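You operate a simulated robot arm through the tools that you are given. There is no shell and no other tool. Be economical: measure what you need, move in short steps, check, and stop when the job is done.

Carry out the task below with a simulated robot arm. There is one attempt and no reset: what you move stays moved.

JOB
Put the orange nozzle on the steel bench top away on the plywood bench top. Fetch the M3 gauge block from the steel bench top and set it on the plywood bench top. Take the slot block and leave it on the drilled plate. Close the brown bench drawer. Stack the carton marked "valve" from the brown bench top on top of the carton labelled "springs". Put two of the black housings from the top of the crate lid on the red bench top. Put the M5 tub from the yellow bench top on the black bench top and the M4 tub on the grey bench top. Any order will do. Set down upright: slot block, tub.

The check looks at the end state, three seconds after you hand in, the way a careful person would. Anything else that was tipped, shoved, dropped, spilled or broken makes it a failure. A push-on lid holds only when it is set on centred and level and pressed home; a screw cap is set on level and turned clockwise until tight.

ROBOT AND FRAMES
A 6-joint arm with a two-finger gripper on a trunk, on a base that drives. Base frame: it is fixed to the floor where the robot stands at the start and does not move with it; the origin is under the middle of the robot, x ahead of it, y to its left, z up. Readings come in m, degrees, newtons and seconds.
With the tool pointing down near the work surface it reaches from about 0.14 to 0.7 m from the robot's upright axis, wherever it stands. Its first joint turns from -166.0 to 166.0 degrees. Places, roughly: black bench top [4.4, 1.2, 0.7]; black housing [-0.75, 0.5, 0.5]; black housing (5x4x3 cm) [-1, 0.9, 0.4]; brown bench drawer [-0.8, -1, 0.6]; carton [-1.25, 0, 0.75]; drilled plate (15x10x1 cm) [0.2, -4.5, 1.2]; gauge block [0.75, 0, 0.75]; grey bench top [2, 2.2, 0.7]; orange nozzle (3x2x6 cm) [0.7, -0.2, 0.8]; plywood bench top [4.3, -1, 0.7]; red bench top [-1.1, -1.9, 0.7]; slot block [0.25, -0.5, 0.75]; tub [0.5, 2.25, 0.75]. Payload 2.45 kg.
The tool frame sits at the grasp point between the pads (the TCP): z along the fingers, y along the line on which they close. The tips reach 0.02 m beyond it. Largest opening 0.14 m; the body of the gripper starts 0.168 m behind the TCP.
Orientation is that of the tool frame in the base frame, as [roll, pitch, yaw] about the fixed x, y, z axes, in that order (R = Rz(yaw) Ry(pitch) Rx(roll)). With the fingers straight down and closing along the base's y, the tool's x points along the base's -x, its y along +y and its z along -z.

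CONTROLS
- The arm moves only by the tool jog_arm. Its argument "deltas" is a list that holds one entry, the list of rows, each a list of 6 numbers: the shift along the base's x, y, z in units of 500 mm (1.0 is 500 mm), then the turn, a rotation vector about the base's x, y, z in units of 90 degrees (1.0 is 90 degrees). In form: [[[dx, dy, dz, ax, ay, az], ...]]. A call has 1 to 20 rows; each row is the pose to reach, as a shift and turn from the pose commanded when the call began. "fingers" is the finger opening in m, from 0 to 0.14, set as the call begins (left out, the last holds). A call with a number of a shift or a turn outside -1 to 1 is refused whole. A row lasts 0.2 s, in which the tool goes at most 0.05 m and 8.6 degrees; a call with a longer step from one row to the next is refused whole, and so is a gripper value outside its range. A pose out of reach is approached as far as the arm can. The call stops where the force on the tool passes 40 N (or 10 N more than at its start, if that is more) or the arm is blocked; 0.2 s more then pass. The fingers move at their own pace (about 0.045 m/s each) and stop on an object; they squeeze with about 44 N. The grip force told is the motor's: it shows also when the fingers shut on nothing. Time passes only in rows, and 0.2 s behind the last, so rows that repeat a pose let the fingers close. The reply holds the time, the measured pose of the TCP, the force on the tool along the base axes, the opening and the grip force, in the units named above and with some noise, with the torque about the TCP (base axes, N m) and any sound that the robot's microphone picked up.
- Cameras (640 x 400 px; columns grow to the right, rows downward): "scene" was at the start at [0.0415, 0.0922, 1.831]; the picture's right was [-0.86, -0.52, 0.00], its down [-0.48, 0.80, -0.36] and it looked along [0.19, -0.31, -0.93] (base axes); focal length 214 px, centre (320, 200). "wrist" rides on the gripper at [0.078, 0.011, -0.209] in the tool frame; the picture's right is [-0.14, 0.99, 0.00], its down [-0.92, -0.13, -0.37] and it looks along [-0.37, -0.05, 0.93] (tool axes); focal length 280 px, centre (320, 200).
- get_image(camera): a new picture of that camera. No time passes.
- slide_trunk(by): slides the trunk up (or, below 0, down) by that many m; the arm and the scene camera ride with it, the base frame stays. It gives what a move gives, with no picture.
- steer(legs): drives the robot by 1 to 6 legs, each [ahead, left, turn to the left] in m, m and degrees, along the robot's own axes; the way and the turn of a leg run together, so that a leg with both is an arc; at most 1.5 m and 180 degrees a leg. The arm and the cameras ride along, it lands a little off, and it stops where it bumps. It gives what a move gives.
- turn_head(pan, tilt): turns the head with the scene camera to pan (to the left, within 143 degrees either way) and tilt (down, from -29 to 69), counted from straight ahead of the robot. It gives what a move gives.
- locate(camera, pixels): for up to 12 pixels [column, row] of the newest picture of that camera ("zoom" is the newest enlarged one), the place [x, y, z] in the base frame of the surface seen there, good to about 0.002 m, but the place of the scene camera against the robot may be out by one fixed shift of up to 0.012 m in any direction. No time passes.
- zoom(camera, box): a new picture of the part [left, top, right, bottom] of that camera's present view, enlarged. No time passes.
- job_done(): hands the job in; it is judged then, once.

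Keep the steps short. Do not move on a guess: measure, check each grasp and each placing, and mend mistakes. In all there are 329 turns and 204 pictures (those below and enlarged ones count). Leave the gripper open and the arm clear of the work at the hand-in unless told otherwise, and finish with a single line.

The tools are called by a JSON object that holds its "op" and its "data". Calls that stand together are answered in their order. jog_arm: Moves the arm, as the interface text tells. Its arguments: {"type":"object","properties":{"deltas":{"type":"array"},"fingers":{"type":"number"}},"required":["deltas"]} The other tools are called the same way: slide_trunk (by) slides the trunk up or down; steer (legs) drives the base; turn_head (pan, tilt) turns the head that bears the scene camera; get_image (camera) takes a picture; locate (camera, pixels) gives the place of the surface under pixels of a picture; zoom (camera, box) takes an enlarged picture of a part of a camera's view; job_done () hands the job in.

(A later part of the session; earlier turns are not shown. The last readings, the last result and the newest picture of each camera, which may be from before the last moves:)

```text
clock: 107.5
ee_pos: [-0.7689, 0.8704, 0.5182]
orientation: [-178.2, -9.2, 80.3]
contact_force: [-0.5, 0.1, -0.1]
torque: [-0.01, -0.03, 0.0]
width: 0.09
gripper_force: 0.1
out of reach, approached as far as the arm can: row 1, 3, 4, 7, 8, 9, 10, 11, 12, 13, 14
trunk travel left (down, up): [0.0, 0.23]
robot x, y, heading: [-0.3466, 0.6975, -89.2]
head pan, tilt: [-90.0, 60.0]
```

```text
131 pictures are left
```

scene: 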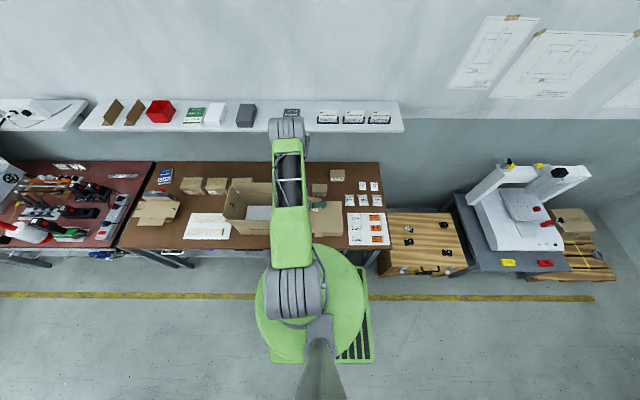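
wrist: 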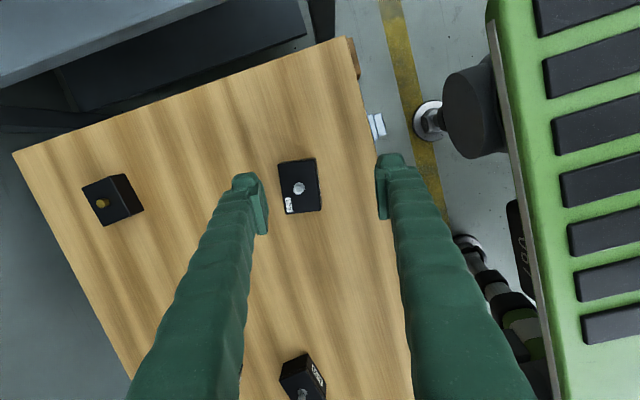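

Odd: it still misses. I repeat with the exact correction to see whether it converges.

{"op": "jog_arm", "data": {"deltas": [[[-0.026, 0.008, 0, -0.05, 0, 0], [-0.053, 0.017, 0, -0.104, 0, 0], [-0.053, 0.017, 0, -0.104, 0, 0]]]}}

```text
clock: 108.3
ee_pos: [-0.8198, 0.8845, 0.5191]
orientation: [178.6, 0.8, 79.0]
contact_force: [1.1, 3.0, 0.5]
torque: [-0.4, 0.2, 0.05]
width: 0.0899
gripper_force: 0.1
out of reach, approached as far as the arm can: row 1, 2
trunk travel left (down, up): [0.0, 0.23]
robot x, y, heading: [-0.3494, 0.6999, -89.2]
head pan, tilt: [-90.0, 60.0]
```

{"op": "get_image", "data": {"camera": "wrist"}}

{"op": "get_image", "data": {"camera": "scene"}}

```text
130 pictures are left
```

wrist: 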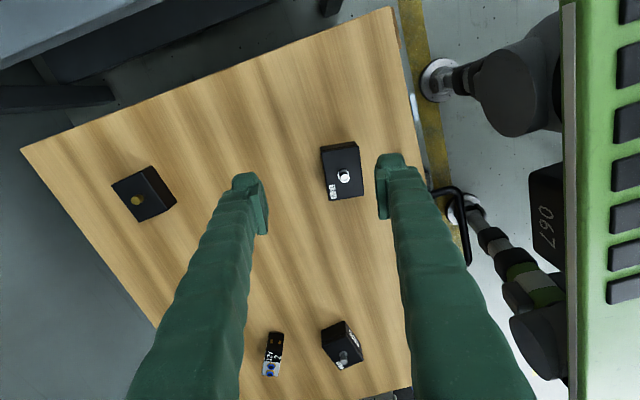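

```text
129 pictures are left
```

scene: 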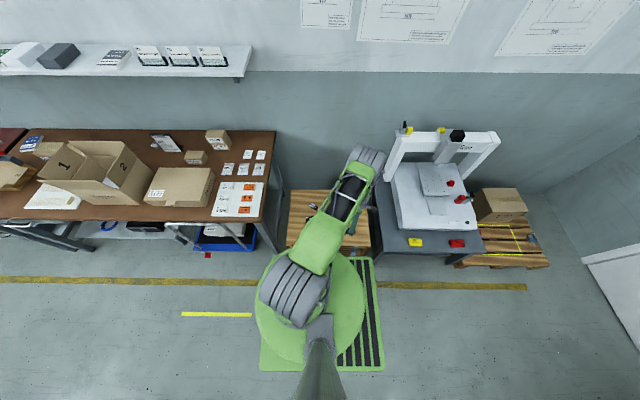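

{"op": "locate", "data": {"camera": "scene", "pixels": [[370, 165], [362, 150], [385, 158], [345, 190], [395, 170], [410, 132], [320, 240], [300, 290]]}}

{"op": "zoom", "data": {"camera": "scene", "box": [270, 110, 470, 260]}}

```text
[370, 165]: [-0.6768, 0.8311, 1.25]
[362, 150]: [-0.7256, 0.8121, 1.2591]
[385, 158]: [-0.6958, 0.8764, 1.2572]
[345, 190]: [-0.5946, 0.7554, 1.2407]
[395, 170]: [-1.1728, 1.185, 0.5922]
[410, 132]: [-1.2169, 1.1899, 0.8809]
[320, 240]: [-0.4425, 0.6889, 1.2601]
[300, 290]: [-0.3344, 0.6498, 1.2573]
```

```text
2.67 times, centred on (370, 185) of scene
```

zoom: 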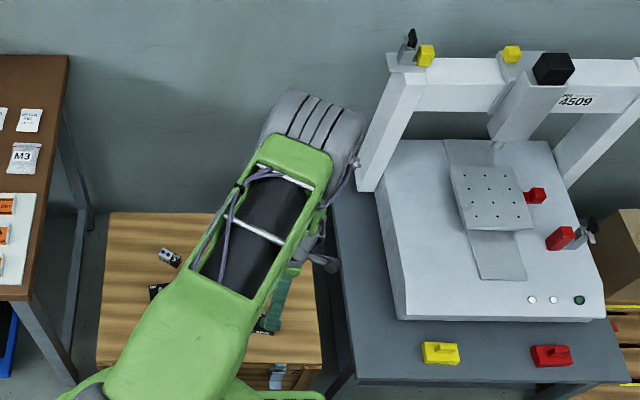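

The elbow link is level at z≈1.25 and the forearm hangs nearly vertical here: wrist singularity. I move the base 0.11 m away so I work at a longer radius.

{"op": "steer", "data": {"legs": [[0, 0.11, 0]]}}

{"op": "jog_arm", "data": {"deltas": [[[-0.06, 0, 0, 0, 0, 0], [-0.12, 0, 0, 0, 0, 0], [-0.17, 0, 0, 0, 0, 0], [-0.17, 0, 0, 0, 0, 0]]]}}

{"op": "get_image", "data": {"camera": "wrist"}}

```text
clock: 110.0
ee_pos: [-0.7083, 0.8907, 0.5192]
orientation: [178.4, 0.1, 80.9]
contact_force: [0.8, -0.4, -0.2]
torque: [0.0, -0.02, 0.02]
width: 0.0899
gripper_force: 0.1
trunk travel left (down, up): [0.0, 0.23]
robot x, y, heading: [-0.2387, 0.7034, -89.2]
head pan, tilt: [-90.0, 60.0]
```

```text
clock: 111.0
ee_pos: [-0.7948, 0.8914, 0.5178]
orientation: [178.4, 0.2, 80.8]
contact_force: [-0.1, 0.2, 0.2]
torque: [0.01, 0.0, 0.0]
width: 0.0902
gripper_force: 0.1
trunk travel left (down, up): [0.0, 0.23]
robot x, y, heading: [-0.2407, 0.7031, -89.1]
head pan, tilt: [-90.0, 60.0]
```

```text
127 pictures are left
```

wrist: 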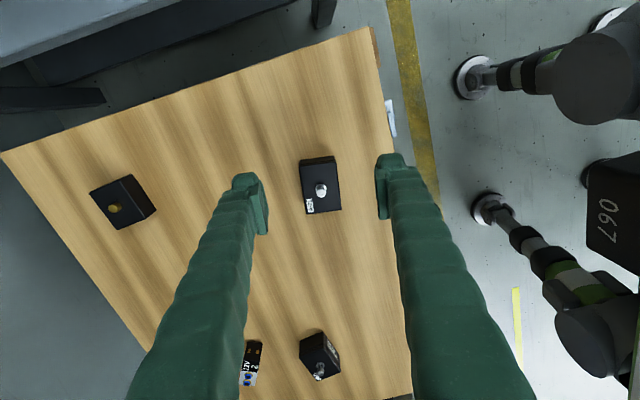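

Exact now. Re-measure A-21.

{"op": "locate", "data": {"camera": "wrist", "pixels": [[303, 163], [332, 160], [338, 208], [309, 211], [320, 196]]}}

```text
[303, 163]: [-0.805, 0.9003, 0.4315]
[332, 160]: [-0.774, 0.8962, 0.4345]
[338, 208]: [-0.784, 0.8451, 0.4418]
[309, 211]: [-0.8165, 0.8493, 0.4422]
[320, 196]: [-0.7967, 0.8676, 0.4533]
```

{"op": "jog_arm", "data": {"deltas": [[[0, -0.03, -0.06, 0, 0, 0], [0, -0.03, -0.12, 0, 0, 0], [0, -0.03, -0.162, 0, 0, 0], [0, -0.03, -0.162, 0, 0, 0]]]}}

{"op": "get_image", "data": {"camera": "wrist"}}

```text
clock: 112.0
ee_pos: [-0.7932, 0.8747, 0.4378]
orientation: [178.5, 0.1, 80.8]
contact_force: [0.0, -0.6, 0.0]
torque: [0.0, -0.01, -0.01]
width: 0.0901
gripper_force: 0.0
trunk travel left (down, up): [0.0, 0.23]
robot x, y, heading: [-0.2405, 0.7015, -89.2]
head pan, tilt: [-90.0, 60.0]
```

```text
126 pictures are left
```

wrist: 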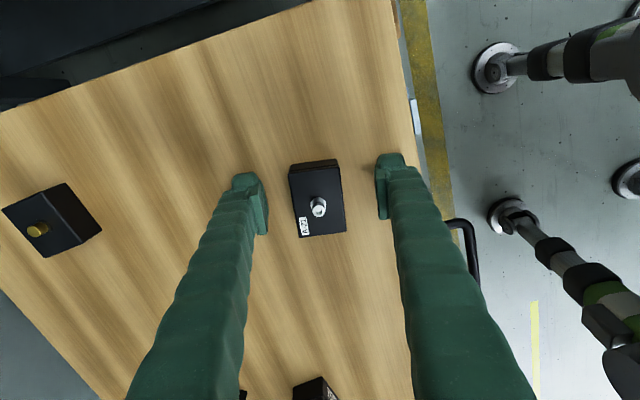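

Well placed. Close and lift.

{"op": "jog_arm", "data": {"deltas": [[[0, 0, 0, 0, 0, 0], [0, 0, 0, 0, 0, 0], [0, 0, 0, 0, 0, 0], [0, 0, 0, 0, 0, 0], [0, 0, 0.06, 0, 0, 0], [0, 0, 0.14, 0, 0, 0], [0, 0, 0.22, 0, 0, 0], [0, 0, 0.22, 0, 0, 0]]], "fingers": 0.02}}

{"op": "get_image", "data": {"camera": "wrist"}}

```text
clock: 113.8
ee_pos: [-0.7937, 0.8756, 0.5479]
orientation: [178.5, 0.0, 80.8]
contact_force: [-0.5, -0.6, 0.1]
torque: [0.02, -0.01, -0.01]
width: 0.0383
gripper_force: 43.7
trunk travel left (down, up): [0.0, 0.23]
robot x, y, heading: [-0.2393, 0.6986, -89.4]
head pan, tilt: [-90.0, 60.0]
```

```text
125 pictures are left
```

wrist: 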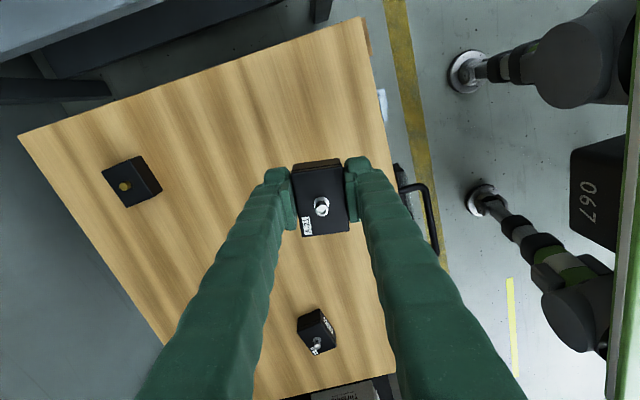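

Held (0.038 m). Raise trunk, lift, sidestep into the aisle and drive along to the red bench.

{"op": "slide_trunk", "data": {"by": 0.2}}

{"op": "jog_arm", "data": {"deltas": [[[0, 0, 0.08, 0, 0, 0], [0.02, 0, 0.16, 0, 0, 0], [0.04, 0, 0.24, 0, 0, 0], [0.06, 0, 0.32, 0, 0, 0], [0.08, 0, 0.4, 0, 0, 0]]]}}

{"op": "steer", "data": {"legs": [[0, 0.17, 0], [1.3, 0, 0], [1.2, 0, 0]]}}

{"op": "get_image", "data": {"camera": "scene"}}

{"op": "get_image", "data": {"camera": "wrist"}}

```text
clock: 115.9
ee_pos: [-0.793, 0.875, 0.748]
orientation: [178.4, 0.0, 80.8]
contact_force: [-0.2, 0.5, -0.8]
torque: [0.0, -0.04, -0.01]
width: 0.0383
gripper_force: 44.0
trunk travel left (down, up): [-0.2, 0.03]
robot x, y, heading: [-0.2398, 0.7005, -89.3]
head pan, tilt: [-90.0, 60.0]
```

```text
clock: 117.1
ee_pos: [-0.7527, 0.8732, 0.9494]
orientation: [178.4, 0.1, 80.9]
contact_force: [0.6, 0.3, -0.2]
torque: [0.0, 0.02, 0.01]
width: 0.0386
gripper_force: 44.1
trunk travel left (down, up): [-0.2, 0.03]
robot x, y, heading: [-0.2404, 0.7001, -89.3]
head pan, tilt: [-90.0, 60.0]
```

```text
clock: 131.0
ee_pos: [-0.5665, -1.5929, 0.9492]
orientation: [178.4, 0.1, 80.2]
contact_force: [0.7, -0.4, -0.4]
torque: [0.03, -0.01, -0.01]
width: 0.0382
gripper_force: 43.6
trunk travel left (down, up): [-0.2, 0.03]
robot x, y, heading: [-0.0548, -1.7732, -90.1]
head pan, tilt: [-90.0, 60.0]
```

```text
124 pictures are left
```

scene: 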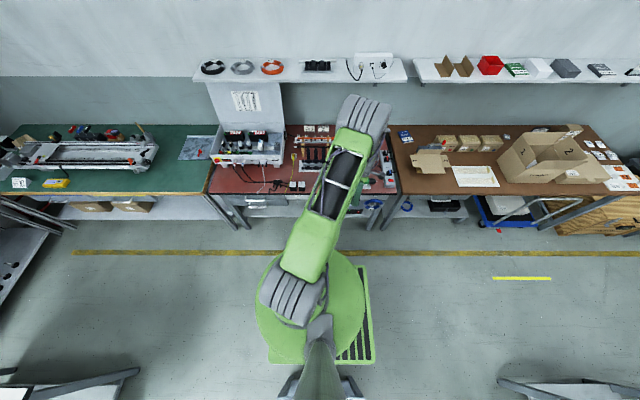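

```text
123 pictures are left
```

wrist: 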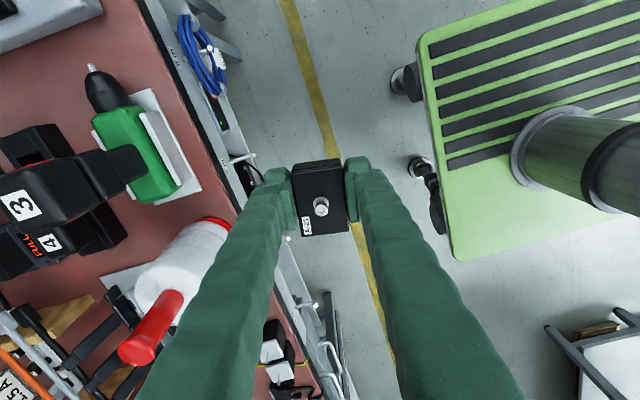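

{"op": "zoom", "data": {"camera": "scene", "box": [200, 100, 400, 225]}}

{"op": "zoom", "data": {"camera": "wrist", "box": [0, 0, 320, 200]}}

{"op": "locate", "data": {"camera": "wrist", "pixels": [[130, 10], [150, 60], [205, 150], [60, 60], [200, 190], [300, 370], [230, 380], [150, 90], [110, 60], [225, 200]]}}

```text
3.20 times, centred on (300, 162) of scene
```

zoom: 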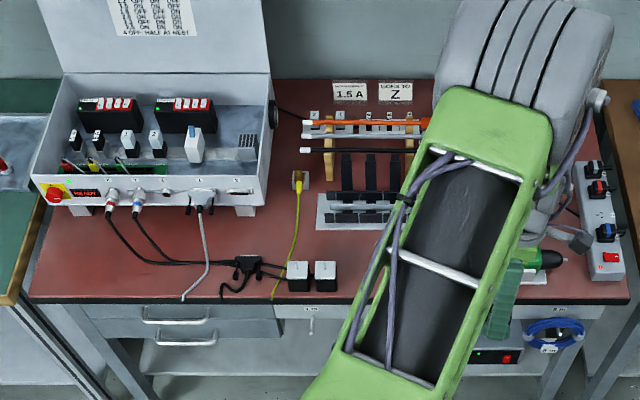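

```text
2.00 times, centred on (160, 100) of wrist
```

zoom: 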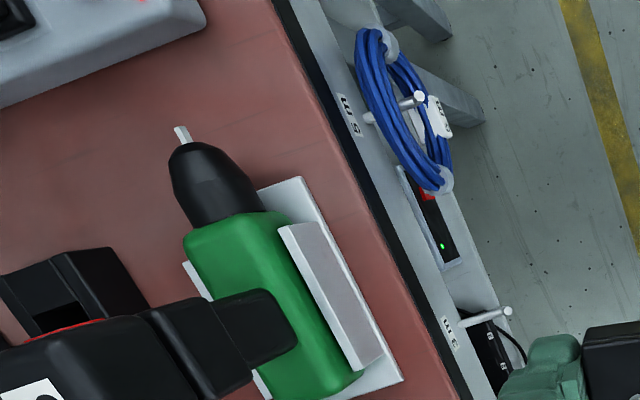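

```text
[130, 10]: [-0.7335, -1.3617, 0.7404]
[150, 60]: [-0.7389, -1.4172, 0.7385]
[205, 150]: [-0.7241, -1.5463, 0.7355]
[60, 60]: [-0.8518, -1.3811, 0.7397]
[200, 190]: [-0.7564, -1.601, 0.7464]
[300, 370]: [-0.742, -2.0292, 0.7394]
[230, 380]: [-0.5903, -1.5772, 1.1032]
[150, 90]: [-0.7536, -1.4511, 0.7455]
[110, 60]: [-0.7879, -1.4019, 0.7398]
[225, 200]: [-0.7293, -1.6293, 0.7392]
```

{"op": "locate", "data": {"camera": "scene", "pixels": [[212, 191], [219, 184], [234, 184], [234, 190], [225, 170], [262, 191], [303, 175], [240, 172], [293, 186], [246, 180]]}}

```text
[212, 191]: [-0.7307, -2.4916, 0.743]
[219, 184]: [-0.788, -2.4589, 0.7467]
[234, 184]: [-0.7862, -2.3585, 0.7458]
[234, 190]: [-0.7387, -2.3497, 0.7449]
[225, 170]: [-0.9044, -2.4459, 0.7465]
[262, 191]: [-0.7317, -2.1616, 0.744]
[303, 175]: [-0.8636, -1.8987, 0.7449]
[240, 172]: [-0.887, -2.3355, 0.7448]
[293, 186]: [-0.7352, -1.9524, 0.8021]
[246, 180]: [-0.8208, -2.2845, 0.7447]
```

Free spot on the red bench's front-left: around x -0.80, y -2.45..-2.32. Drive there.

{"op": "steer", "data": {"legs": [[0.6, -0.12, 0]]}}

{"op": "jog_arm", "data": {"deltas": [[[-0.06, -0.08, 0, 0, 0, 0], [-0.12, -0.16, 0, 0, 0, 0], [-0.18, -0.24, -0.03, 0, 0, 0], [-0.2, -0.3, -0.1, 0, 0, 0], [-0.2, -0.3, -0.16, 0, 0, 0], [-0.2, -0.3, -0.16, 0, 0, 0]]]}}

{"op": "get_image", "data": {"camera": "wrist"}}

```text
clock: 134.4
ee_pos: [-0.684, -2.1971, 0.9476]
orientation: [178.4, 0.1, 80.6]
contact_force: [0.7, -0.3, 0.3]
torque: [0.01, -0.02, -0.01]
width: 0.038
gripper_force: 43.8
trunk travel left (down, up): [-0.2, 0.03]
robot x, y, heading: [-0.1695, -2.3714, -89.4]
head pan, tilt: [-90.0, 60.0]
```

```text
refused: row 3 steps farther than a row can; nothing moved
```

```text
120 pictures are left
```

wrist: 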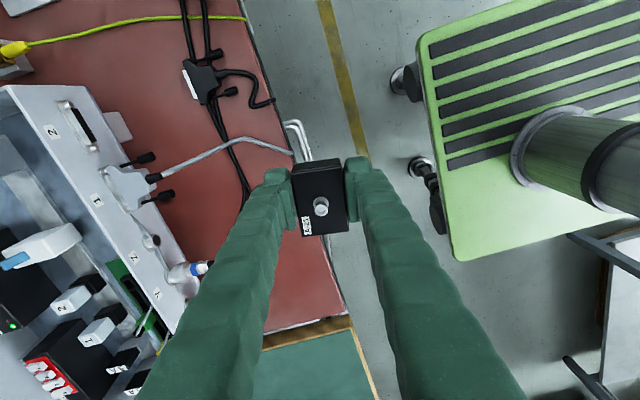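

{"op": "locate", "data": {"camera": "wrist", "pixels": [[290, 290], [330, 300], [300, 322], [345, 312], [180, 325], [242, 195], [290, 152], [200, 260], [265, 320]]}}

{"op": "jog_arm", "data": {"deltas": [[[-0.05, -0.07, 0, 0, 0, 0], [-0.1, -0.14, 0, 0, 0, 0], [-0.15, -0.21, 0, 0, 0, 0], [-0.2, -0.27, -0.03, 0, 0, 0], [-0.22, -0.3, -0.1, 0, 0, 0], [-0.22, -0.3, -0.16, 0, 0, 0], [-0.22, -0.3, -0.16, 0, 0, 0]]]}}

{"op": "get_image", "data": {"camera": "wrist"}}

```text
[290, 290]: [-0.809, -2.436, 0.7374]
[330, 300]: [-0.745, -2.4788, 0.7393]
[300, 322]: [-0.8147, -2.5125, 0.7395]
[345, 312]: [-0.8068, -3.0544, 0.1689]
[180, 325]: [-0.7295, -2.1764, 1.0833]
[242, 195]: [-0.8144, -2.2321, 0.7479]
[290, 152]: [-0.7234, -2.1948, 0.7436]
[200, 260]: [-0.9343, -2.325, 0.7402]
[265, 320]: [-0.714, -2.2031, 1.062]
```

```text
clock: 136.0
ee_pos: [-0.7937, -2.3483, 0.8684]
orientation: [178.3, 0.1, 80.7]
contact_force: [-0.3, 0.2, 0.1]
torque: [0.0, -0.03, 0.0]
width: 0.0383
gripper_force: 43.8
trunk travel left (down, up): [-0.2, 0.03]
robot x, y, heading: [-0.1707, -2.3724, -89.4]
head pan, tilt: [-90.0, 60.0]
```

```text
119 pictures are left
```

wrist: 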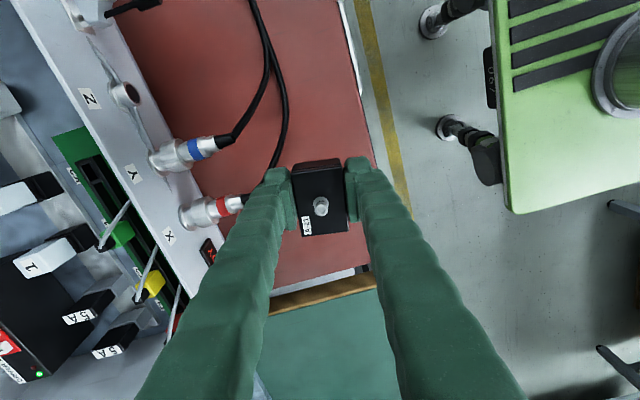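

{"op": "jog_arm", "data": {"deltas": [[[0.008, -0.072, 0, 0, 0, 0], [0.016, -0.144, -0.04, 0, 0, 0], [0.016, -0.144, -0.1, 0, 0, 0], [0.016, -0.144, -0.16, 0, 0, 0], [0.016, -0.144, -0.19, 0, 0, 0], [0.016, -0.144, -0.2, 0, 0, 0], [0.016, -0.144, -0.206, 0, 0, 0]]]}}

{"op": "get_image", "data": {"camera": "wrist"}}

```text
clock: 137.6
ee_pos: [-0.7858, -2.421, 0.766]
orientation: [178.4, 0.0, 80.9]
contact_force: [-0.2, -0.3, 0.1]
torque: [-0.04, -0.03, 0.0]
width: 0.0381
gripper_force: 44.4
trunk travel left (down, up): [-0.2, 0.03]
robot x, y, heading: [-0.1724, -2.3729, -89.3]
head pan, tilt: [-90.0, 60.0]
```

```text
118 pictures are left
```

wrist: 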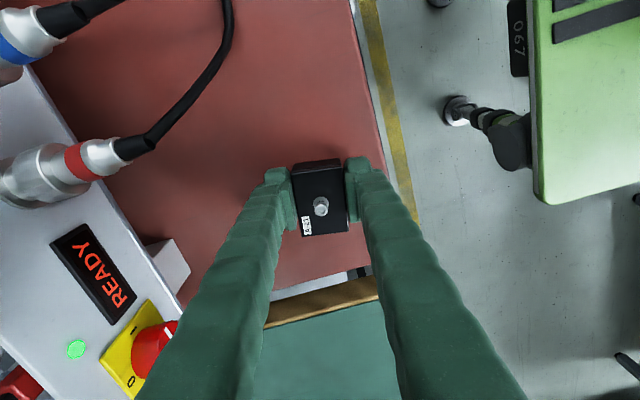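

Nearly down. Lower by a few mm more until touch.

{"op": "jog_arm", "data": {"deltas": [[[0, 0, -0.004, 0, 0, 0], [0, 0, -0.008, 0, 0, 0], [0, 0, -0.012, 0, 0, 0]]]}}

```text
clock: 138.4
ee_pos: [-0.7863, -2.4202, 0.7636]
orientation: [178.6, 0.2, 80.7]
contact_force: [6.4, -1.4, 32.1]
torque: [-0.04, 0.22, 0.05]
width: 0.0384
gripper_force: 44.0
trunk travel left (down, up): [-0.2, 0.03]
robot x, y, heading: [-0.1728, -2.3727, -89.3]
head pan, tilt: [-90.0, 60.0]
```

Touching (32 N). Release and lift.

{"op": "jog_arm", "data": {"deltas": [[[0, 0, 0.003, 0, 0, 0], [0, 0, 0.003, 0, 0, 0], [0, 0, 0.003, 0, 0, 0], [0, 0, 0.06, 0, 0, 0], [0, 0, 0.14, 0, 0, 0], [0, 0, 0.22, 0, 0, 0], [0.04, 0.04, 0.3, 0, 0, 0], [0.1, 0.1, 0.36, 0, 0, 0], [0.16, 0.16, 0.38, 0, 0, 0], [0.22, 0.22, 0.38, 0, 0, 0]]], "fingers": 0.09}}

{"op": "get_image", "data": {"camera": "wrist"}}

```text
refused: row 8 steps farther than a row can; nothing moved
```

```text
117 pictures are left
```

wrist: 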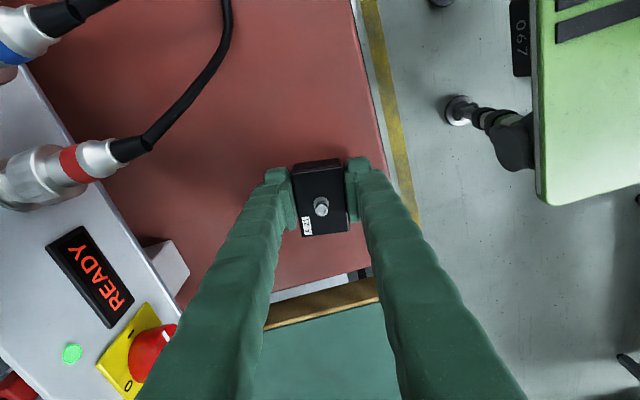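

{"op": "jog_arm", "data": {"deltas": [[[0, 0, 0.003, 0, 0, 0], [0, 0, 0.003, 0, 0, 0], [0, 0, 0.003, 0, 0, 0], [0, 0, 0.06, 0, 0, 0], [0, 0, 0.14, 0, 0, 0], [0, 0, 0.22, 0, 0, 0], [0.03, 0.03, 0.3, 0, 0, 0], [0.08, 0.08, 0.34, 0, 0, 0], [0.14, 0.14, 0.36, 0, 0, 0], [0.2, 0.2, 0.36, 0, 0, 0]]], "fingers": 0.09}}

{"op": "get_image", "data": {"camera": "wrist"}}

```text
clock: 140.6
ee_pos: [-0.6865, -2.3182, 0.94]
orientation: [178.5, 0.2, 80.7]
contact_force: [0.6, 0.2, -0.6]
torque: [-0.05, 0.0, 0.0]
width: 0.0903
gripper_force: 0.0
trunk travel left (down, up): [-0.2, 0.03]
robot x, y, heading: [-0.169, -2.3711, -89.4]
head pan, tilt: [-90.0, 60.0]
```

```text
116 pictures are left
```

wrist: 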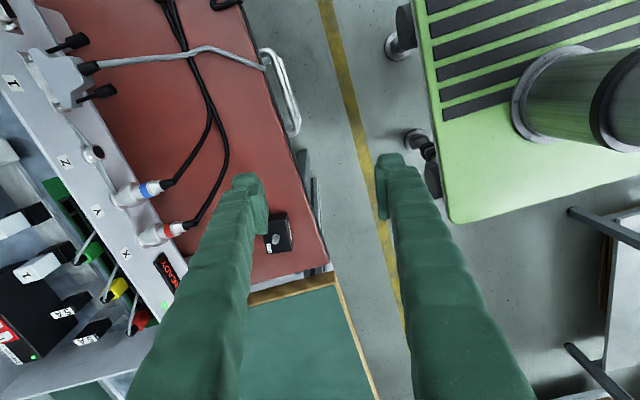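

Placed. Back to the crate for the second one.

{"op": "steer", "data": {"legs": [[0, 0.1, 0], [-1.5, 0, 0], [-1.49, 0, 0], [0, -0.19, 0]]}}

{"op": "slide_trunk", "data": {"by": -0.2}}

{"op": "get_image", "data": {"camera": "wrist"}}

```text
clock: 158.1
ee_pos: [-0.7959, 0.6866, 0.9405]
orientation: [178.4, 0.1, 80.1]
contact_force: [-0.1, -0.2, 0.8]
torque: [0.03, -0.06, -0.03]
width: 0.0899
gripper_force: 0.0
trunk travel left (down, up): [-0.2, 0.03]
robot x, y, heading: [-0.2827, 0.6237, -89.6]
head pan, tilt: [-90.0, 60.0]
```

```text
clock: 160.2
ee_pos: [-0.7968, 0.6877, 0.7393]
orientation: [178.3, 0.1, 80.2]
contact_force: [-0.2, -0.5, 0.5]
torque: [-0.05, 0.02, 0.03]
width: 0.09
gripper_force: 0.0
trunk travel left (down, up): [0.0, 0.23]
robot x, y, heading: [-0.2826, 0.6271, -90.0]
head pan, tilt: [-90.0, 60.0]
```

```text
115 pictures are left
```

wrist: 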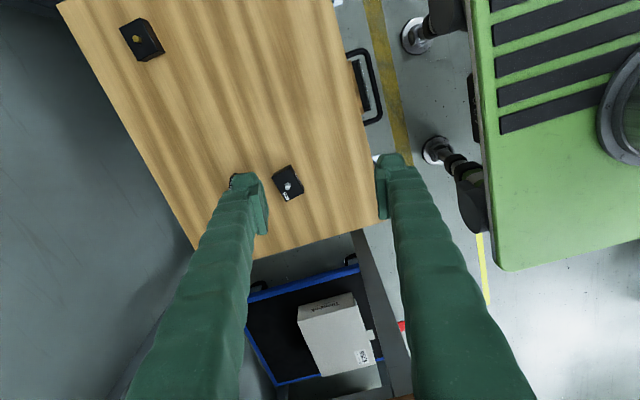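

{"op": "locate", "data": {"camera": "wrist", "pixels": [[275, 172], [290, 166], [302, 193], [286, 199], [289, 184]]}}

{"op": "zoom", "data": {"camera": "wrist", "box": [248, 158, 328, 208]}}

```text
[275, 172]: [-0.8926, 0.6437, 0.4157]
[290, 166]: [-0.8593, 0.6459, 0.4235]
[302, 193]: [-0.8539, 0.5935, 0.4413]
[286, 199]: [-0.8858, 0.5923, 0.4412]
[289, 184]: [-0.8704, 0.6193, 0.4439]
```

```text
8.00 times, centred on (288, 183) of wrist
```

zoom: 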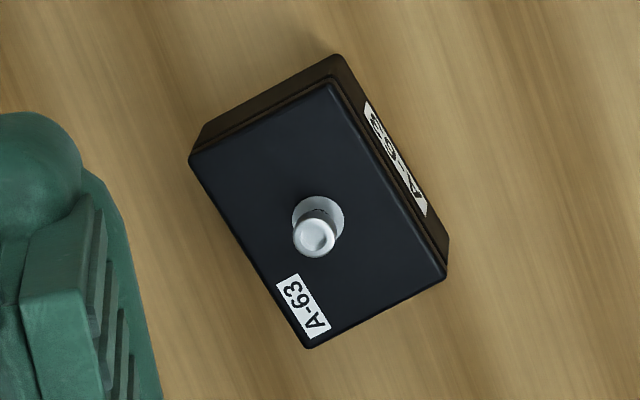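

{"op": "locate", "data": {"camera": "zoom", "pixels": [[198, 160], [328, 92], [438, 278], [310, 342], [318, 205]]}}

```text
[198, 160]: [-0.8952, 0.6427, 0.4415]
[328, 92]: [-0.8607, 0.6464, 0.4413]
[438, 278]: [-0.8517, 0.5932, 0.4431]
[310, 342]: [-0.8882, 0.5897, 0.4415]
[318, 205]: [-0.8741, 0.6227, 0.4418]
```

A-63: centre (-0.874, 0.618), turned +7°. Move over it, rotate +16.5° and descend.

{"op": "jog_arm", "data": {"deltas": [[[-0.05, -0.05, -0.03, 0, 0, 0.05], [-0.1, -0.1, -0.08, 0, 0, 0.1], [-0.154, -0.14, -0.14, 0, 0, 0.15], [-0.154, -0.14, -0.23, 0, 0, 0.183], [-0.154, -0.14, -0.32, 0, 0, 0.183], [-0.154, -0.14, -0.41, 0, 0, 0.183], [-0.154, -0.14, -0.47, 0, 0, 0.183], [-0.154, -0.14, -0.47, 0, 0, 0.183]]]}}

{"op": "get_image", "data": {"camera": "wrist"}}

```text
clock: 162.0
ee_pos: [-0.8744, 0.6154, 0.5044]
orientation: [178.4, 0.1, 96.5]
contact_force: [-0.9, 0.1, -0.1]
torque: [-0.01, -0.03, -0.02]
width: 0.0898
gripper_force: 0.0
trunk travel left (down, up): [0.0, 0.23]
robot x, y, heading: [-0.2829, 0.6268, -90.0]
head pan, tilt: [-90.0, 60.0]
```

```text
113 pictures are left
```

wrist: 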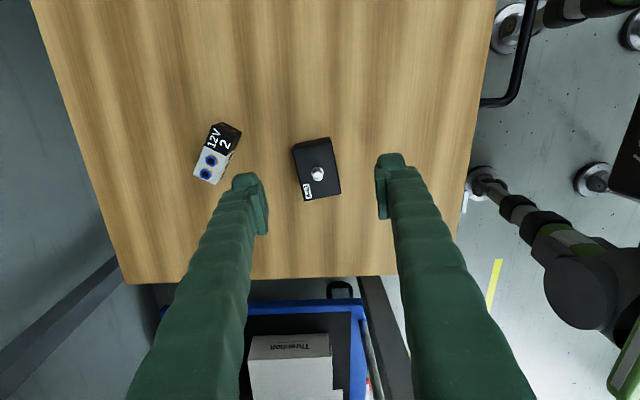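

{"op": "locate", "data": {"camera": "wrist", "pixels": [[236, 140], [222, 182], [228, 165], [305, 200], [340, 190], [318, 172]]}}

{"op": "jog_arm", "data": {"deltas": [[[0, 0.004, -0.02, 0, 0, 0], [0, 0.004, -0.04, 0, 0, 0], [0, 0.004, -0.04, 0, 0, 0]]], "fingers": 0.062}}

{"op": "get_image", "data": {"camera": "wrist"}}

```text
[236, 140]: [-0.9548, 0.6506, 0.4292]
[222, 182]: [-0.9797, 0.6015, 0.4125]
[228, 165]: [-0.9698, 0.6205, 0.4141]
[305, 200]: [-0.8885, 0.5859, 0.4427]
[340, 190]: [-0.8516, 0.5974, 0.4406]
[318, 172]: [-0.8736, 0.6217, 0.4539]
```

```text
clock: 162.8
ee_pos: [-0.873, 0.6188, 0.4855]
orientation: [178.4, 0.0, 96.5]
contact_force: [-1.7, 0.1, -0.6]
torque: [0.02, -0.02, -0.02]
width: 0.0618
gripper_force: 0.1
trunk travel left (down, up): [0.0, 0.23]
robot x, y, heading: [-0.2786, 0.6281, -89.9]
head pan, tilt: [-90.0, 60.0]
```

```text
112 pictures are left
```

wrist: 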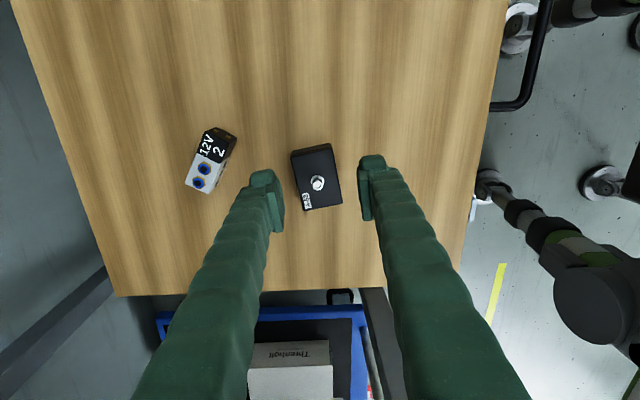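

{"op": "jog_arm", "data": {"deltas": [[[0, 0, -0.05, 0, 0, 0], [0, 0, -0.096, 0, 0, 0], [0, 0, -0.096, 0, 0, 0]]]}}

{"op": "jog_arm", "data": {"deltas": [[[0, 0, 0, 0, 0, 0], [0, 0, 0, 0, 0, 0], [0, 0, 0, 0, 0, 0], [0, 0, 0.06, 0, 0, 0], [0, 0, 0.14, 0, 0, 0], [0, 0, 0.22, 0, 0, 0], [0, 0, 0.22, 0, 0, 0]]], "fingers": 0.02}}

{"op": "get_image", "data": {"camera": "wrist"}}

```text
clock: 163.6
ee_pos: [-0.8744, 0.6184, 0.4361]
orientation: [178.4, 0.1, 96.5]
contact_force: [-0.7, 0.9, -0.5]
torque: [0.01, -0.01, -0.04]
width: 0.062
gripper_force: 0.1
trunk travel left (down, up): [0.0, 0.23]
robot x, y, heading: [-0.2801, 0.6274, -90.0]
head pan, tilt: [-90.0, 60.0]
```

```text
clock: 165.2
ee_pos: [-0.8716, 0.619, 0.5463]
orientation: [178.4, 0.2, 96.5]
contact_force: [-0.1, 0.8, -0.4]
torque: [0.02, 0.03, -0.02]
width: 0.0383
gripper_force: 44.5
trunk travel left (down, up): [0.0, 0.23]
robot x, y, heading: [-0.2812, 0.6289, -89.7]
head pan, tilt: [-90.0, 60.0]
```

```text
111 pictures are left
```

wrist: 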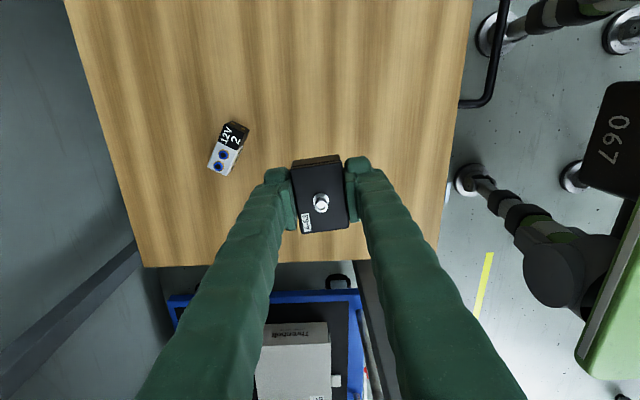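

Held. Drive to the red bench again.

{"op": "slide_trunk", "data": {"by": 0.2}}

{"op": "jog_arm", "data": {"deltas": [[[0.02, 0, 0.08, 0, 0, 0], [0.04, 0, 0.16, 0, 0, 0], [0.07, 0, 0.24, 0, 0, 0], [0.1, 0, 0.32, 0, 0, 0], [0.13, 0, 0.4, 0, 0, 0]]]}}

{"op": "steer", "data": {"legs": [[0, 0.2, 0], [1.5, 0, 0], [1.48, 0, 0], [0, -0.1, 0]]}}

{"op": "get_image", "data": {"camera": "wrist"}}

```text
clock: 167.4
ee_pos: [-0.8736, 0.6185, 0.7453]
orientation: [178.3, 0.1, 96.4]
contact_force: [0.2, -0.9, -1.0]
torque: [0.01, -0.01, 0.0]
width: 0.0383
gripper_force: 43.9
trunk travel left (down, up): [-0.2, 0.03]
robot x, y, heading: [-0.2772, 0.6274, -90.0]
head pan, tilt: [-90.0, 60.0]
```

```text
clock: 168.6
ee_pos: [-0.8079, 0.6163, 0.945]
orientation: [178.4, 0.1, 96.5]
contact_force: [0.3, 0.1, -0.2]
torque: [0.02, 0.07, 0.02]
width: 0.0387
gripper_force: 44.2
trunk travel left (down, up): [-0.2, 0.03]
robot x, y, heading: [-0.2793, 0.6304, -89.8]
head pan, tilt: [-90.0, 60.0]
```

```text
clock: 186.2
ee_pos: [-0.7184, -2.3902, 0.9451]
orientation: [178.5, 0.1, 96.7]
contact_force: [-1.4, -0.2, -0.6]
torque: [0.01, -0.01, 0.01]
width: 0.0383
gripper_force: 44.2
trunk travel left (down, up): [-0.2, 0.03]
robot x, y, heading: [-0.1883, -2.3755, -89.8]
head pan, tilt: [-90.0, 60.0]
```

```text
110 pictures are left
```

wrist: 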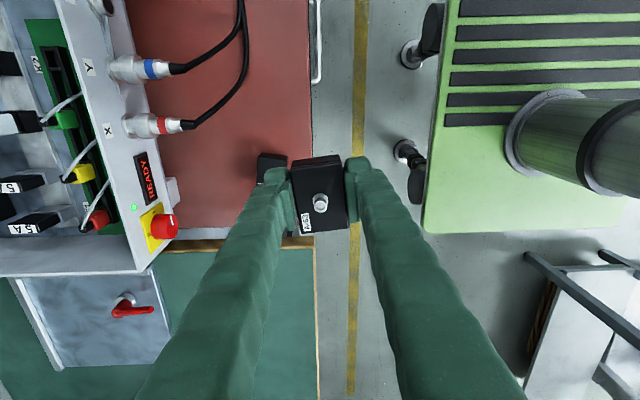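

{"op": "locate", "data": {"camera": "wrist", "pixels": [[246, 50], [235, 90], [205, 120], [260, 155], [285, 155], [265, 120], [290, 100], [280, 60]]}}

```text
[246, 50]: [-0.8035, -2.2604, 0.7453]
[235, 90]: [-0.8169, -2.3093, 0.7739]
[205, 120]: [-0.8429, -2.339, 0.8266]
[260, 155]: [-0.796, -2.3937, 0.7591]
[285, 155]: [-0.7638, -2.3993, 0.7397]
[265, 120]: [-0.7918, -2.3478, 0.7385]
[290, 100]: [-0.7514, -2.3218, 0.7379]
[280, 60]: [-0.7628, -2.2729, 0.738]
```

{"op": "jog_arm", "data": {"deltas": [[[-0.04, 0.04, 0, 0, 0, 0], [-0.08, 0.085, -0.02, 0, 0, 0], [-0.084, 0.09, -0.1, 0, 0, 0], [-0.084, 0.09, -0.18, 0, 0, 0], [-0.084, 0.09, -0.26, 0, 0, 0], [-0.084, 0.09, -0.32, 0, 0, 0], [-0.084, 0.09, -0.345, 0, 0, 0], [-0.084, 0.09, -0.355, 0, 0, 0], [-0.084, 0.09, -0.36, 0, 0, 0], [-0.084, 0.09, -0.366, 0, 0, 0], [-0.084, 0.09, -0.372, 0, 0, 0]]]}}

{"op": "get_image", "data": {"camera": "wrist"}}

```text
clock: 188.7
ee_pos: [-0.7605, -2.3424, 0.7619]
orientation: [178.4, 0.0, 96.8]
contact_force: [7.3, -1.1, 23.0]
torque: [-0.04, 0.07, 0.02]
width: 0.0383
gripper_force: 44.1
trunk travel left (down, up): [-0.2, 0.03]
robot x, y, heading: [-0.1855, -2.3762, -89.6]
head pan, tilt: [-90.0, 60.0]
stopped in row 11: the force on the tool passed its limit at 41 N (the readings are from after the stop); the commanded pose is now the measured one
```

```text
109 pictures are left
```

wrist: 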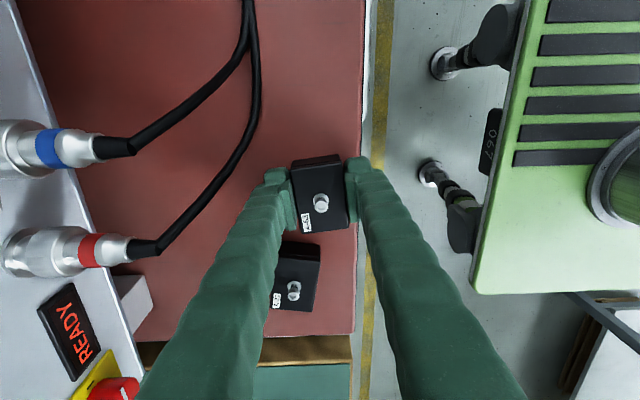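

Down, clear of cable and neighbour. Open just a little (to 0.06) and lift.

{"op": "jog_arm", "data": {"deltas": [[[0, 0, 0.002, 0, 0, 0], [0, 0, 0.002, 0, 0, 0], [0, 0, 0.06, 0, 0, 0], [0, 0, 0.14, 0, 0, 0], [0, 0, 0.22, 0, 0, 0], [0.06, 0, 0.28, 0, 0, 0], [0.12, 0, 0.34, 0, 0, 0], [0.18, 0, 0.38, 0, 0, 0]]], "fingers": 0.055}}

{"op": "get_image", "data": {"camera": "wrist"}}

```text
clock: 190.5
ee_pos: [-0.6703, -2.3414, 0.9508]
orientation: [178.5, 0.1, 96.8]
contact_force: [-0.1, -1.0, 0.1]
torque: [0.01, 0.02, -0.01]
width: 0.0551
gripper_force: 0.1
trunk travel left (down, up): [-0.2, 0.03]
robot x, y, heading: [-0.1908, -2.3782, -89.6]
head pan, tilt: [-90.0, 60.0]
```

```text
108 pictures are left
```

wrist: 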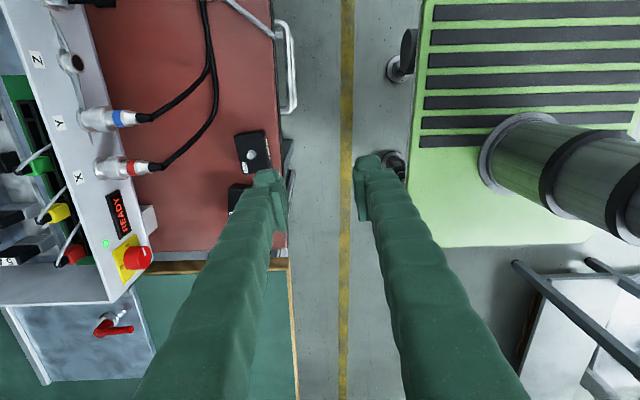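

Both housings done. While here I look at the shelf for the drilled plate.

{"op": "turn_head", "data": {"pan": 10, "tilt": 15}}

{"op": "get_image", "data": {"camera": "scene"}}

{"op": "zoom", "data": {"camera": "scene", "box": [230, 120, 390, 220]}}

```text
clock: 192.2
ee_pos: [-0.6714, -2.342, 0.9491]
orientation: [178.4, 0.2, 96.8]
contact_force: [0.4, 0.0, 0.3]
torque: [0.03, -0.02, 0.0]
width: 0.0547
gripper_force: 0.0
trunk travel left (down, up): [-0.2, 0.03]
robot x, y, heading: [-0.1872, -2.3771, -89.8]
head pan, tilt: [10.0, 15.0]
```

```text
107 pictures are left
```

scene: 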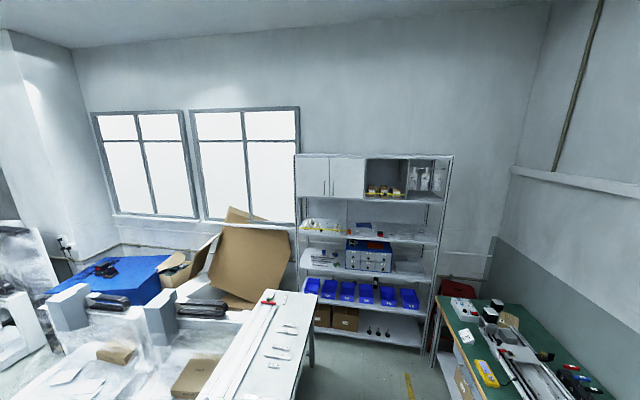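

```text
4.00 times, centred on (310, 170) of scene
```

zoom: 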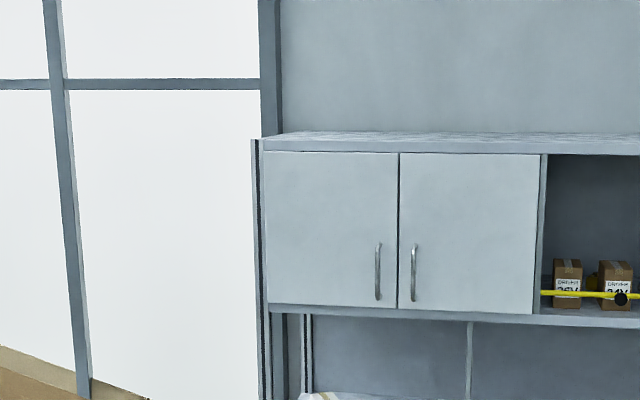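

{"op": "zoom", "data": {"camera": "scene", "box": [290, 200, 450, 290]}}

{"op": "locate", "data": {"camera": "scene", "pixels": [[325, 225], [300, 234], [368, 227], [420, 240], [320, 197], [320, 258], [310, 330], [310, 295], [430, 360], [400, 242], [355, 275], [448, 300]]}}

```text
4.00 times, centred on (370, 245) of scene
```

zoom: 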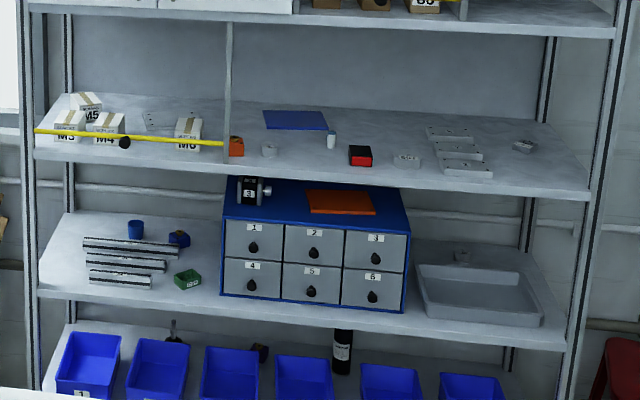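

```text
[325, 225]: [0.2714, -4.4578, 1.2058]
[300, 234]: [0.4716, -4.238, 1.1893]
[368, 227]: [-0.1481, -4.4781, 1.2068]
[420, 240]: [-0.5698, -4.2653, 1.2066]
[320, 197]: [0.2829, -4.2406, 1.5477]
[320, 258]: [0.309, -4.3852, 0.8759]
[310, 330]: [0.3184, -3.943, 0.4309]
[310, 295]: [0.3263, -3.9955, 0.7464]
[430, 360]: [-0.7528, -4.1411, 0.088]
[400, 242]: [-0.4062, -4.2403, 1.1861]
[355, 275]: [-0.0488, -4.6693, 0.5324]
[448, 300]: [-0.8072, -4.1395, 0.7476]
```

{"op": "zoom", "data": {"camera": "scene", "box": [292, 205, 372, 255]}}

{"op": "locate", "data": {"camera": "zoom", "pixels": [[264, 150], [300, 145], [310, 170], [270, 172], [285, 160], [250, 215], [100, 190], [380, 220], [360, 190], [360, 100], [200, 250], [365, 270]]}}

```text
8.00 times, centred on (332, 230) of scene
```

zoom: 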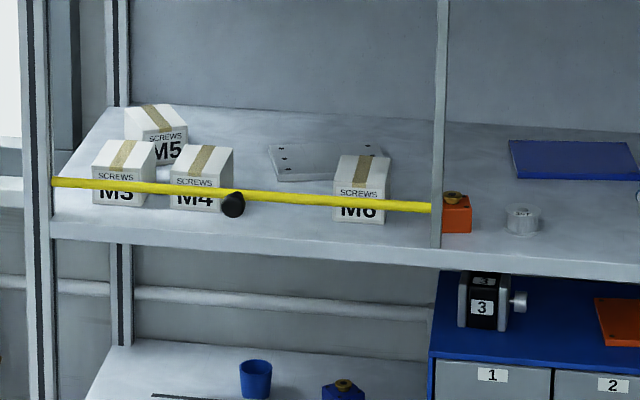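

```text
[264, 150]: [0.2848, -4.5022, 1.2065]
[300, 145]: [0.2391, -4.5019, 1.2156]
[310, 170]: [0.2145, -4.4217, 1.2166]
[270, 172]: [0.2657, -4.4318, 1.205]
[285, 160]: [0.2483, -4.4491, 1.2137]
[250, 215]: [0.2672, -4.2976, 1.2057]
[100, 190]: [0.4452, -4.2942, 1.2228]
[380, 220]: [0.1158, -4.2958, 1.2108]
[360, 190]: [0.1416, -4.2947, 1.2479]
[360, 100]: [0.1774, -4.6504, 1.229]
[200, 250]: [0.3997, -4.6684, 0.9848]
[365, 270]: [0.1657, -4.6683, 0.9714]
```

Plate: x 0.12–0.27, y -4.42..-4.52, top z≈1.217, behind a yellow bar and screw boxes, under an upper shelf: I'll need a tool tilted well forward. Now I drive to the steel bench (turning so the arm points to +x) to study the slot block.

{"op": "steer", "data": {"legs": [[0, 0.12, 0], [-1.18, 0, 0], [0, 0, 180], [0.0, 0.2, 0], [0.7, 0, 0]]}}

{"op": "turn_head", "data": {"pan": -70, "tilt": 60}}

{"op": "get_image", "data": {"camera": "scene"}}

{"op": "get_image", "data": {"camera": "wrist"}}

```text
clock: 212.4
ee_pos: [0.191, -0.5159, 0.9506]
orientation: [178.5, -0.1, -81.7]
contact_force: [1.5, -0.4, -0.3]
torque: [0.0, 0.01, -0.02]
width: 0.0549
gripper_force: 0.2
trunk travel left (down, up): [-0.2, 0.03]
robot x, y, heading: [-0.2904, -0.4942, 91.7]
head pan, tilt: [10.0, 15.0]
```

```text
clock: 213.9
ee_pos: [0.1903, -0.5178, 0.9507]
orientation: [178.4, 0.0, -81.7]
contact_force: [0.2, 0.1, -0.7]
torque: [0.02, -0.02, -0.02]
width: 0.0549
gripper_force: 0.1
trunk travel left (down, up): [-0.2, 0.03]
robot x, y, heading: [-0.2913, -0.4945, 91.9]
head pan, tilt: [-70.0, 60.0]
```

```text
103 pictures are left
```

scene: 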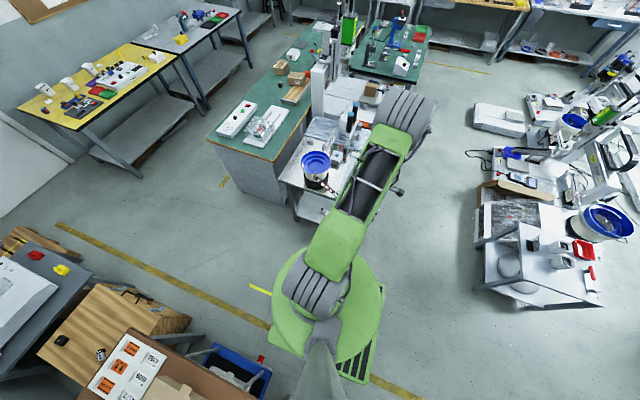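

```text
102 pictures are left
```

wrist: 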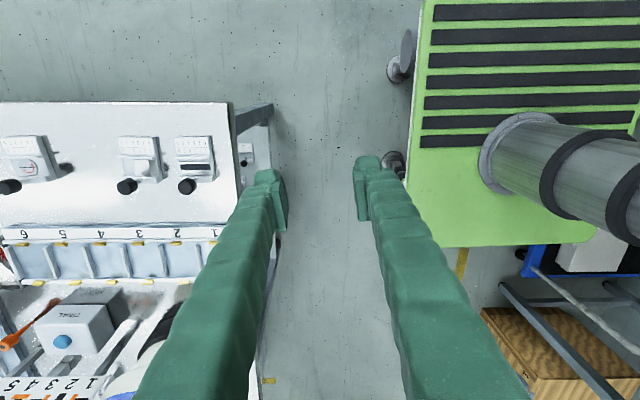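

{"op": "zoom", "data": {"camera": "wrist", "box": [100, 110, 276, 220]}}

{"op": "locate", "data": {"camera": "zoom", "pixels": [[275, 100], [405, 95], [412, 240], [285, 255], [312, 272], [330, 200], [345, 235], [340, 130], [470, 150], [405, 300], [505, 150], [530, 170]]}}

```text
3.64 times, centred on (188, 165) of wrist
```

zoom: 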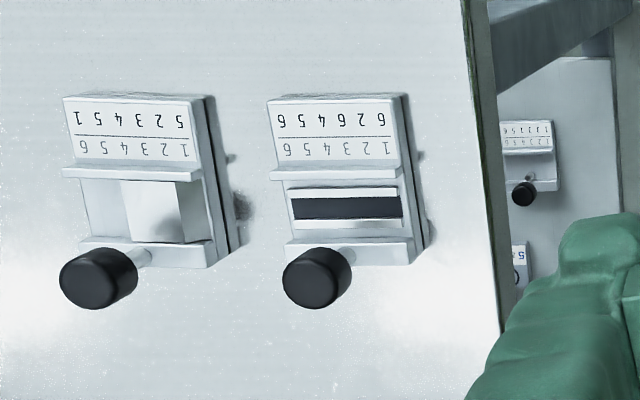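

```text
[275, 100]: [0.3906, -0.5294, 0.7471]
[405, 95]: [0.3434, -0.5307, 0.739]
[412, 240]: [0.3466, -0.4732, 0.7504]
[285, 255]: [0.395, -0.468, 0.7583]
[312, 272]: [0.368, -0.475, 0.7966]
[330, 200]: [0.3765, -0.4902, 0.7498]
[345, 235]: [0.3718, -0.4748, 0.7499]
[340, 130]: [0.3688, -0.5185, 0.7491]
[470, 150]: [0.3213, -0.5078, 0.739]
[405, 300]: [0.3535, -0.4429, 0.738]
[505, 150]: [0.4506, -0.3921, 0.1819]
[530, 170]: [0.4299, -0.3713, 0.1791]
```

The slot block is the low block with the black slot and a black knob (knob top z≈0.797). I'll hold it by the knob with the tool tilted 60° forward. First yaw the tool to point along +x.

{"op": "jog_arm", "data": {"deltas": [[[0.0, 0.01, 0.01, 0, 0, 0.091], [0.01, 0.02, 0.02, 0, 0, 0.182], [0.01, 0.03, 0.03, 0, 0, 0.273], [0.02, 0.04, 0.04, 0, 0, 0.364], [0.02, 0.05, 0.04, 0, 0, 0.455], [0.03, 0.06, 0.04, 0, 0, 0.546], [0.03, 0.07, 0.04, 0, 0, 0.637], [0.04, 0.08, 0.04, 0, 0, 0.728], [0.04, 0.085, 0.04, 0, 0, 0.819], [0.04, 0.085, 0.04, 0, 0, 0.908], [0.04, 0.085, 0.04, 0, 0, 0.908]]]}}

{"op": "jog_arm", "data": {"deltas": [[[0, 0, 0, 0, -0.083, 0], [0, 0, 0, 0, -0.167, 0], [0, 0, 0, 0, -0.25, 0], [0, 0, 0, 0, -0.333, 0], [0, 0, 0, 0, -0.417, 0], [0, 0, 0, 0, -0.5, 0], [0, 0, 0, 0, -0.583, 0], [0, 0, 0, 0, -0.667, 0], [0, 0, 0, 0, -0.667, 0]]]}}

{"op": "get_image", "data": {"camera": "wrist"}}

```text
clock: 216.3
ee_pos: [0.2053, -0.4662, 0.9681]
orientation: [176.7, -0.3, -0.4]
contact_force: [-0.9, -0.2, -0.2]
torque: [-0.03, 0.0, 0.02]
width: 0.0549
gripper_force: 0.1
out of reach, approached as far as the arm can: row 10, 11
trunk travel left (down, up): [-0.2, 0.03]
robot x, y, heading: [-0.2938, -0.4954, 91.7]
head pan, tilt: [-70.0, 60.0]
```

```text
clock: 218.3
ee_pos: [0.1825, -0.3994, 0.9657]
orientation: [178.7, -60.2, -0.8]
contact_force: [-0.6, -0.3, 0.7]
torque: [0.01, 0.02, 0.07]
width: 0.0551
gripper_force: 0.1
out of reach, approached as far as the arm can: row 2, 3, 4, 5, 6, 7, 8, 9
trunk travel left (down, up): [-0.2, 0.03]
robot x, y, heading: [-0.2885, -0.4956, 91.6]
head pan, tilt: [-70.0, 60.0]
```

```text
100 pictures are left
```

wrist: 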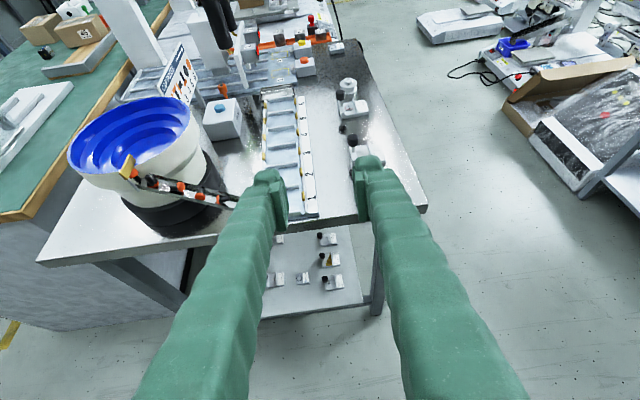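

Orientation reached, but y drifted to -0.399. Now translate to y -0.475.

{"op": "jog_arm", "data": {"deltas": [[[0.0, -0.05, 0.0, 0, 0, 0], [0.0, -0.1, 0.0, 0, 0, 0], [0.0, -0.15, 0.0, 0, 0, 0], [0.0, -0.15, 0, 0, 0, 0]]]}}

{"op": "get_image", "data": {"camera": "scene"}}

```text
clock: 219.3
ee_pos: [0.1879, -0.3976, 0.9754]
orientation: [179.4, -62.5, -1.1]
contact_force: [-0.2, 1.3, 0.9]
torque: [0.0, 0.06, -0.01]
width: 0.055
gripper_force: 0.0
out of reach, approached as far as the arm can: row 1, 2, 3, 4
trunk travel left (down, up): [-0.2, 0.03]
robot x, y, heading: [-0.2919, -0.4971, 91.9]
head pan, tilt: [-70.0, 60.0]
```

```text
99 pictures are left
```

scene: 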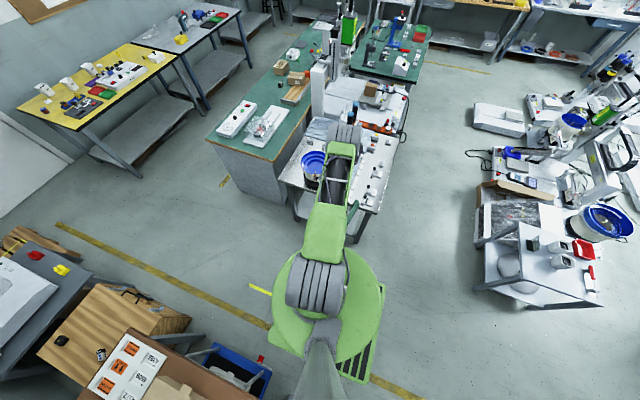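

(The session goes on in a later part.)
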